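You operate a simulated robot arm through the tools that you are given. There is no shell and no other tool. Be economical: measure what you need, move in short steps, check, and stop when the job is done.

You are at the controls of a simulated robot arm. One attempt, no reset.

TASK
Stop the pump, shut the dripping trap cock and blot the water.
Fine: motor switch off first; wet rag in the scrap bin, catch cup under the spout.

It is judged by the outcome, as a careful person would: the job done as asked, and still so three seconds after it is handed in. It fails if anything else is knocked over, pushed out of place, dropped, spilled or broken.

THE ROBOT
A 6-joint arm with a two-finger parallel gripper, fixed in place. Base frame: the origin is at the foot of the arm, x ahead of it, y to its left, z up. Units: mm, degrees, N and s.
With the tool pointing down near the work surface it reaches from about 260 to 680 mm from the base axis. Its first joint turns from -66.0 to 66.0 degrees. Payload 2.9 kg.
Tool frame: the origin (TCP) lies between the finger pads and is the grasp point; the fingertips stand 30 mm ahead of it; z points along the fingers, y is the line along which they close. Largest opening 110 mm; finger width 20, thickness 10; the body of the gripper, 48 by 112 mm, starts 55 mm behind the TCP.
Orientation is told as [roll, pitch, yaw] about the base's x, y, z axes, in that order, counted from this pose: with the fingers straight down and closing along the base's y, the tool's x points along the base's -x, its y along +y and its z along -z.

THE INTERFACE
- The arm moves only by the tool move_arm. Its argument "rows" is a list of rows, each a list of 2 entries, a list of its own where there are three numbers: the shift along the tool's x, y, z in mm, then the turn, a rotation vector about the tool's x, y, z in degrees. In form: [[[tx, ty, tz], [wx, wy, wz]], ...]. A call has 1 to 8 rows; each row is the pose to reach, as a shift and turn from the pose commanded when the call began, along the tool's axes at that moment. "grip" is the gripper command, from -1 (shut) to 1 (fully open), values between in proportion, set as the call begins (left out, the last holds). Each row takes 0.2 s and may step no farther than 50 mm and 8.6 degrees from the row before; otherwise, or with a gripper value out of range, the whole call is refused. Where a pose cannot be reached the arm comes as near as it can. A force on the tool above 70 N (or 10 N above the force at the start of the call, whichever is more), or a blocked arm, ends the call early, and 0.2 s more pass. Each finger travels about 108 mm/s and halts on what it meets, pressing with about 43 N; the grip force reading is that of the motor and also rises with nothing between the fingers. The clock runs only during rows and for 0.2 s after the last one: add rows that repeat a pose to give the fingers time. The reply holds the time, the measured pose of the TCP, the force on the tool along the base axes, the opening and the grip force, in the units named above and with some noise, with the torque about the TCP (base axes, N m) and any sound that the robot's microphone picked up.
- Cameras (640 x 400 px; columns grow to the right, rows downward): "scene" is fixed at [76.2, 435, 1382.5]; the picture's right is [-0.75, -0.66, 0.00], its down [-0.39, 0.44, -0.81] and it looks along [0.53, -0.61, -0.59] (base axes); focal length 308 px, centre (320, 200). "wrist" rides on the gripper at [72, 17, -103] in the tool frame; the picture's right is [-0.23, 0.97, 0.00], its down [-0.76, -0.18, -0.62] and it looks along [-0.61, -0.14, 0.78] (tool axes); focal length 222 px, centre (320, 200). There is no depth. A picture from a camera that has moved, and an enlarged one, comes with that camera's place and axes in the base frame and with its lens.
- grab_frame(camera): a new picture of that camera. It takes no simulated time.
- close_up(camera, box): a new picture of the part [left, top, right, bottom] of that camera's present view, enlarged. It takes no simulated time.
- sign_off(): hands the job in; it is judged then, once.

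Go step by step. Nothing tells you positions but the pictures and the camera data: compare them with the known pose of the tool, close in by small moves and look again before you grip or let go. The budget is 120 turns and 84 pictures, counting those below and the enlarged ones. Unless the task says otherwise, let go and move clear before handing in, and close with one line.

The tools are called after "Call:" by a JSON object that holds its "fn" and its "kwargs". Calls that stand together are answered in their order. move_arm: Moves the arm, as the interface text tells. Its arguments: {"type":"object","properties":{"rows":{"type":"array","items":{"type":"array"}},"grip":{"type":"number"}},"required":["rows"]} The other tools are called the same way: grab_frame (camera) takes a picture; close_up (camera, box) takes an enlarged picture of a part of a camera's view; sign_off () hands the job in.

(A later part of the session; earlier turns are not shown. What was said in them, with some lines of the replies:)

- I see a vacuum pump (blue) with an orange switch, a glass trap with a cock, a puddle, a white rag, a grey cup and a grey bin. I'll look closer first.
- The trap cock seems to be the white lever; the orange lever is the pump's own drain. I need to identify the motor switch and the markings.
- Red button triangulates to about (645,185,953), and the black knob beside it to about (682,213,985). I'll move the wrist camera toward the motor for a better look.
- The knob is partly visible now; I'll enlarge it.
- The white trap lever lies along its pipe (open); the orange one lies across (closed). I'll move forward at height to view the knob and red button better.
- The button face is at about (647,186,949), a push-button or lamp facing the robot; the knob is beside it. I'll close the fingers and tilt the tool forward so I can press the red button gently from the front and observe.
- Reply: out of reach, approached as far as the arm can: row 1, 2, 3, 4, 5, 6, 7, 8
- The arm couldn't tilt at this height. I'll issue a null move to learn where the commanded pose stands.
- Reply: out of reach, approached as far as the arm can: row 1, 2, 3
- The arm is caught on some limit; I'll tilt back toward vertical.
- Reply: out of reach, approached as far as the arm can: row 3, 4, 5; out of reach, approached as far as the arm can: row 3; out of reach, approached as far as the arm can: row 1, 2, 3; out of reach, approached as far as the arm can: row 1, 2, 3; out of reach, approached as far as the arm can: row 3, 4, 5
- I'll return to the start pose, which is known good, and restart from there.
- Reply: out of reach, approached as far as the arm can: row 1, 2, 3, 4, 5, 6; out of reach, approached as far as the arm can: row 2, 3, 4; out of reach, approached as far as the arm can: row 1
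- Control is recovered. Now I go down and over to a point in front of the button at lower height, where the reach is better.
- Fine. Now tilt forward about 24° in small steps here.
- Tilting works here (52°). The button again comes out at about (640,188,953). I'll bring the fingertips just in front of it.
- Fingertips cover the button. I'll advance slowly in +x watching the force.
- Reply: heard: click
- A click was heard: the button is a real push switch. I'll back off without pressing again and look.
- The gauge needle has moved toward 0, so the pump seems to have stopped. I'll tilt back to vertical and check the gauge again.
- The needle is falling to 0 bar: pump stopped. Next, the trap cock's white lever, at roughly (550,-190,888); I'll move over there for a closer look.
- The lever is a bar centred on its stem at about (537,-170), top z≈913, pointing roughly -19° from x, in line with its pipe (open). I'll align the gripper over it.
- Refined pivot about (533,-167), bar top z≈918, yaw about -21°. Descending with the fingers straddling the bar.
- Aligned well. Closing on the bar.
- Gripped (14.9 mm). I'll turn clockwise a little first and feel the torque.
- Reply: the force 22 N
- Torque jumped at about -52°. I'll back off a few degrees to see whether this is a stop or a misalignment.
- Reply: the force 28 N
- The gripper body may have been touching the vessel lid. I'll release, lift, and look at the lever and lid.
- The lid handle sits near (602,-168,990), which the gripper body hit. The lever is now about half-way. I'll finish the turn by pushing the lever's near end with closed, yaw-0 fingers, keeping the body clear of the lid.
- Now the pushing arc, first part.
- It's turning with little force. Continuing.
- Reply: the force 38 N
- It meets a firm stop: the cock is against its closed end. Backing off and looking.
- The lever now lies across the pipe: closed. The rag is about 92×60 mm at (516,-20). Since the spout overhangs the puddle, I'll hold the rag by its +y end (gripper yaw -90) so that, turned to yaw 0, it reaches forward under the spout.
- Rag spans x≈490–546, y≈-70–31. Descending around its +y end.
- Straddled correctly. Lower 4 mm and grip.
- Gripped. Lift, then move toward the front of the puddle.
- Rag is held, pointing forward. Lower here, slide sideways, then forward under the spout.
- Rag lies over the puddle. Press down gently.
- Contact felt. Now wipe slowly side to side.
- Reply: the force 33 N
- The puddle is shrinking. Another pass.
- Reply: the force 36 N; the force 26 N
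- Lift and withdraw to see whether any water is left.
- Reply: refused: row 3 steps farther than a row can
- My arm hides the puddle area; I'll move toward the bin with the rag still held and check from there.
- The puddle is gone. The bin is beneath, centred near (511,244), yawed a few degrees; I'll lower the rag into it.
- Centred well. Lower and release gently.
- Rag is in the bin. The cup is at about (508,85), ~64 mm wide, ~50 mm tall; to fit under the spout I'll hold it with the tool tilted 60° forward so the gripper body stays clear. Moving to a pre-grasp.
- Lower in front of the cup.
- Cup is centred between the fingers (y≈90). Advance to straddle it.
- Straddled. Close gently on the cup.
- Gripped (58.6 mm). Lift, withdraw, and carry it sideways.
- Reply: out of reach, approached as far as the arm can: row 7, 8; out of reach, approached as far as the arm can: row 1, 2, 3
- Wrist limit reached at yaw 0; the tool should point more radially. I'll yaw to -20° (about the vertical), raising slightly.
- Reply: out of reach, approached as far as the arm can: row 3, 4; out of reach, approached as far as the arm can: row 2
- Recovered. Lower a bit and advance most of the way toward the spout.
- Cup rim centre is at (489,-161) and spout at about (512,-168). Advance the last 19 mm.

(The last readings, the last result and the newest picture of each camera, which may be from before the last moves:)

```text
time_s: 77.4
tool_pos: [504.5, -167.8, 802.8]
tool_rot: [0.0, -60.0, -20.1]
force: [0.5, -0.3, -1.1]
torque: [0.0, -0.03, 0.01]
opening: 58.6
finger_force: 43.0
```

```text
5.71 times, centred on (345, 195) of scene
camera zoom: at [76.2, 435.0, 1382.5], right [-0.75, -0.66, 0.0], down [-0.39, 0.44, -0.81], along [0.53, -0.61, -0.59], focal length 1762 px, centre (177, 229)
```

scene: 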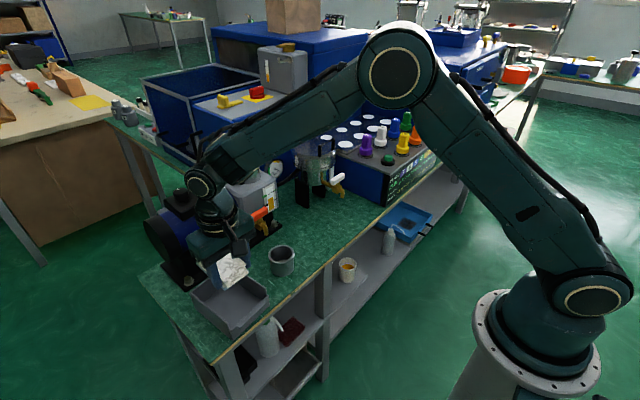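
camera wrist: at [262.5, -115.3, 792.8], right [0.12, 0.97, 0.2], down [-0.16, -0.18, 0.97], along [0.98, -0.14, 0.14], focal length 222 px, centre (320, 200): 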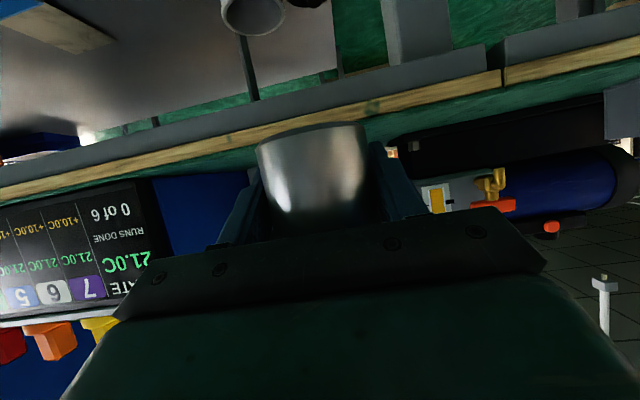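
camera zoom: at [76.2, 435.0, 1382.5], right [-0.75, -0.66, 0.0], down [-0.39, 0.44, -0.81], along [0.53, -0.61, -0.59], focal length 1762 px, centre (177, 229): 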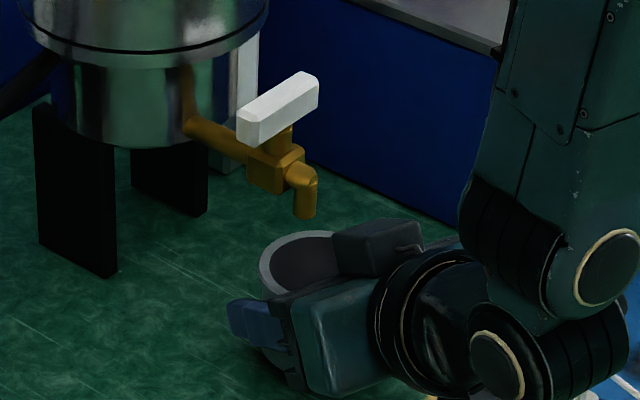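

The spout is over the cup's mouth but about 10 mm off centre; I'll nudge 5 mm forward and set it down.

Call:
{"fn": "move_arm", "kwargs": {"rows": [[[-2.7, 0.5, 4.4], [0, 0, 0]], [[-2.7, 0.5, 4.4], [0, 0, 0]], [[-0.2, 0.5, 5.9], [0, 0, 0]], [[1.5, 0.5, 6.9], [0, 0, 0]], [[1.5, 0.5, 6.9], [0, 0, 0]]]}}

```text
time_s: 78.6
tool_pos: [509.6, -168.1, 798.9]
tool_rot: [-0.1, -59.9, -20.1]
force: [0.9, -0.1, -0.6]
torque: [0.0, -0.03, 0.0]
opening: 58.4
finger_force: 42.9
```

Call:
{"fn": "move_arm", "kwargs": {"rows": [[[0.9, 0, 0.5], [0, 0, 0]], [[1.5, 0, 0.9], [0, 0, 0]], [[1.5, 0, 0.9], [0, 0, 0]]]}}

```text
time_s: 79.4
tool_pos: [509.6, -169.0, 797.8]
tool_rot: [0.0, -60.2, -20.0]
force: [-9.4, 4.5, 20.1]
torque: [0.4, 0.78, -0.04]
opening: 58.6
finger_force: 43.3
```

Cup is seated on the bench. Release and withdraw horizontally, then up.

Call:
{"fn": "move_arm", "kwargs": {"grip": 0.6, "rows": [[[0, 0, 0], [0, 0, 0]], [[0, 0, 0], [0, 0, 0]], [[5, 0, -9], [0, 0, 0]], [[17, 0, -30], [0, 0, 0]], [[32, 0, -56], [0, 0, 0]], [[14, 0, -66], [0, 0, 0]], [[-20, 0, -86], [0, 0, 0]]]}}

Call:
{"fn": "close_up", "kwargs": {"camera": "scene", "box": [290, 150, 400, 240]}}

```text
time_s: 81.0
tool_pos: [449.2, -146.1, 857.4]
tool_rot: [-0.2, -60.1, -19.9]
force: [-0.3, -0.7, 0.0]
torque: [0.03, 0.02, 0.0]
opening: 88.1
finger_force: 0.1
```

```text
4.44 times, centred on (345, 195) of scene
camera zoom: at [76.2, 435.0, 1382.5], right [-0.75, -0.66, 0.0], down [-0.39, 0.44, -0.81], along [0.53, -0.61, -0.59], focal length 1370 px, centre (209, 222)
```

zoom: 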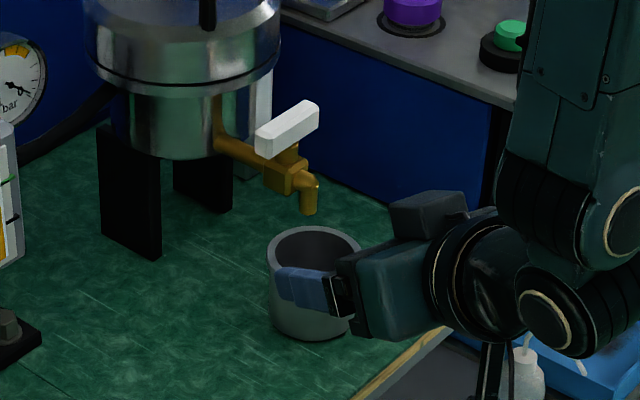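

Cup stands well centred beneath the spout. Move clear upward and do a final check.

Call:
{"fn": "move_arm", "kwargs": {"rows": [[[-35, 0, -25], [0, 0, 0]], [[-70, 0, -50], [0, 0, 0]], [[-105, 0, -75], [0, 0, 0]], [[-130, 0, -90], [0, 0, 0]], [[-130, 0, -90], [0, 0, 0]]]}}

Call:
{"fn": "grab_frame", "kwargs": {"camera": "scene"}}

```text
time_s: 82.2
tool_pos: [437.1, -142.0, 1014.8]
tool_rot: [0.0, -60.1, -20.0]
force: [-0.7, -0.8, -0.1]
torque: [0.02, 0.0, -0.04]
opening: 88.0
finger_force: 0.0
```

```text
2 pictures are left
```

scene: 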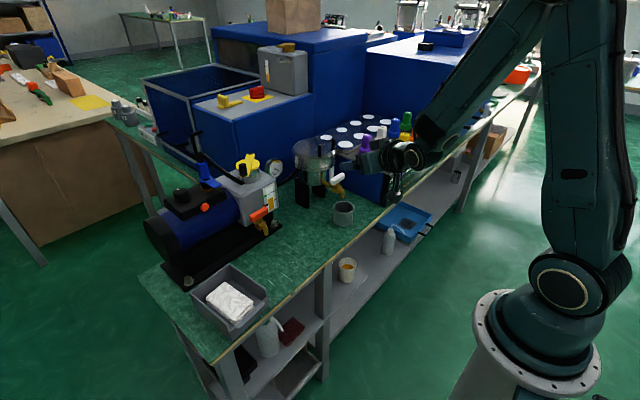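

Everything looks in place; one last look at the gauge, the bench and the cup.

Call:
{"fn": "close_up", "kwargs": {"camera": "scene", "box": [250, 150, 370, 250]}}

```text
4.00 times, centred on (310, 200) of scene
camera zoom: at [76.2, 435.0, 1382.5], right [-0.75, -0.66, 0.0], down [-0.39, 0.44, -0.81], along [0.53, -0.61, -0.59], focal length 1233 px, centre (360, 200)
```

zoom: 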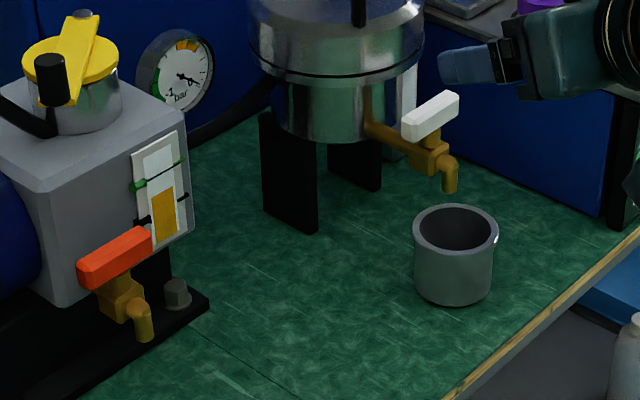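

The gauge is at rest, the cock's lever is across its pipe, the bench is dry, the cup is under the spout, the rag is in the bin and the arm is clear. I am handing in.

Call:
{"fn": "sign_off", "kwargs": {}}

```text
The job is handed in.
```

The job is handed in: I stopped the pump first, then shut the trap cock, blotted up the water, put the wet rag in the scrap bin and set the catch cup under the spout. While turning the cock, the gripper probably brushed the trap's lid or its handle; nothing looked moved in the later pictures.
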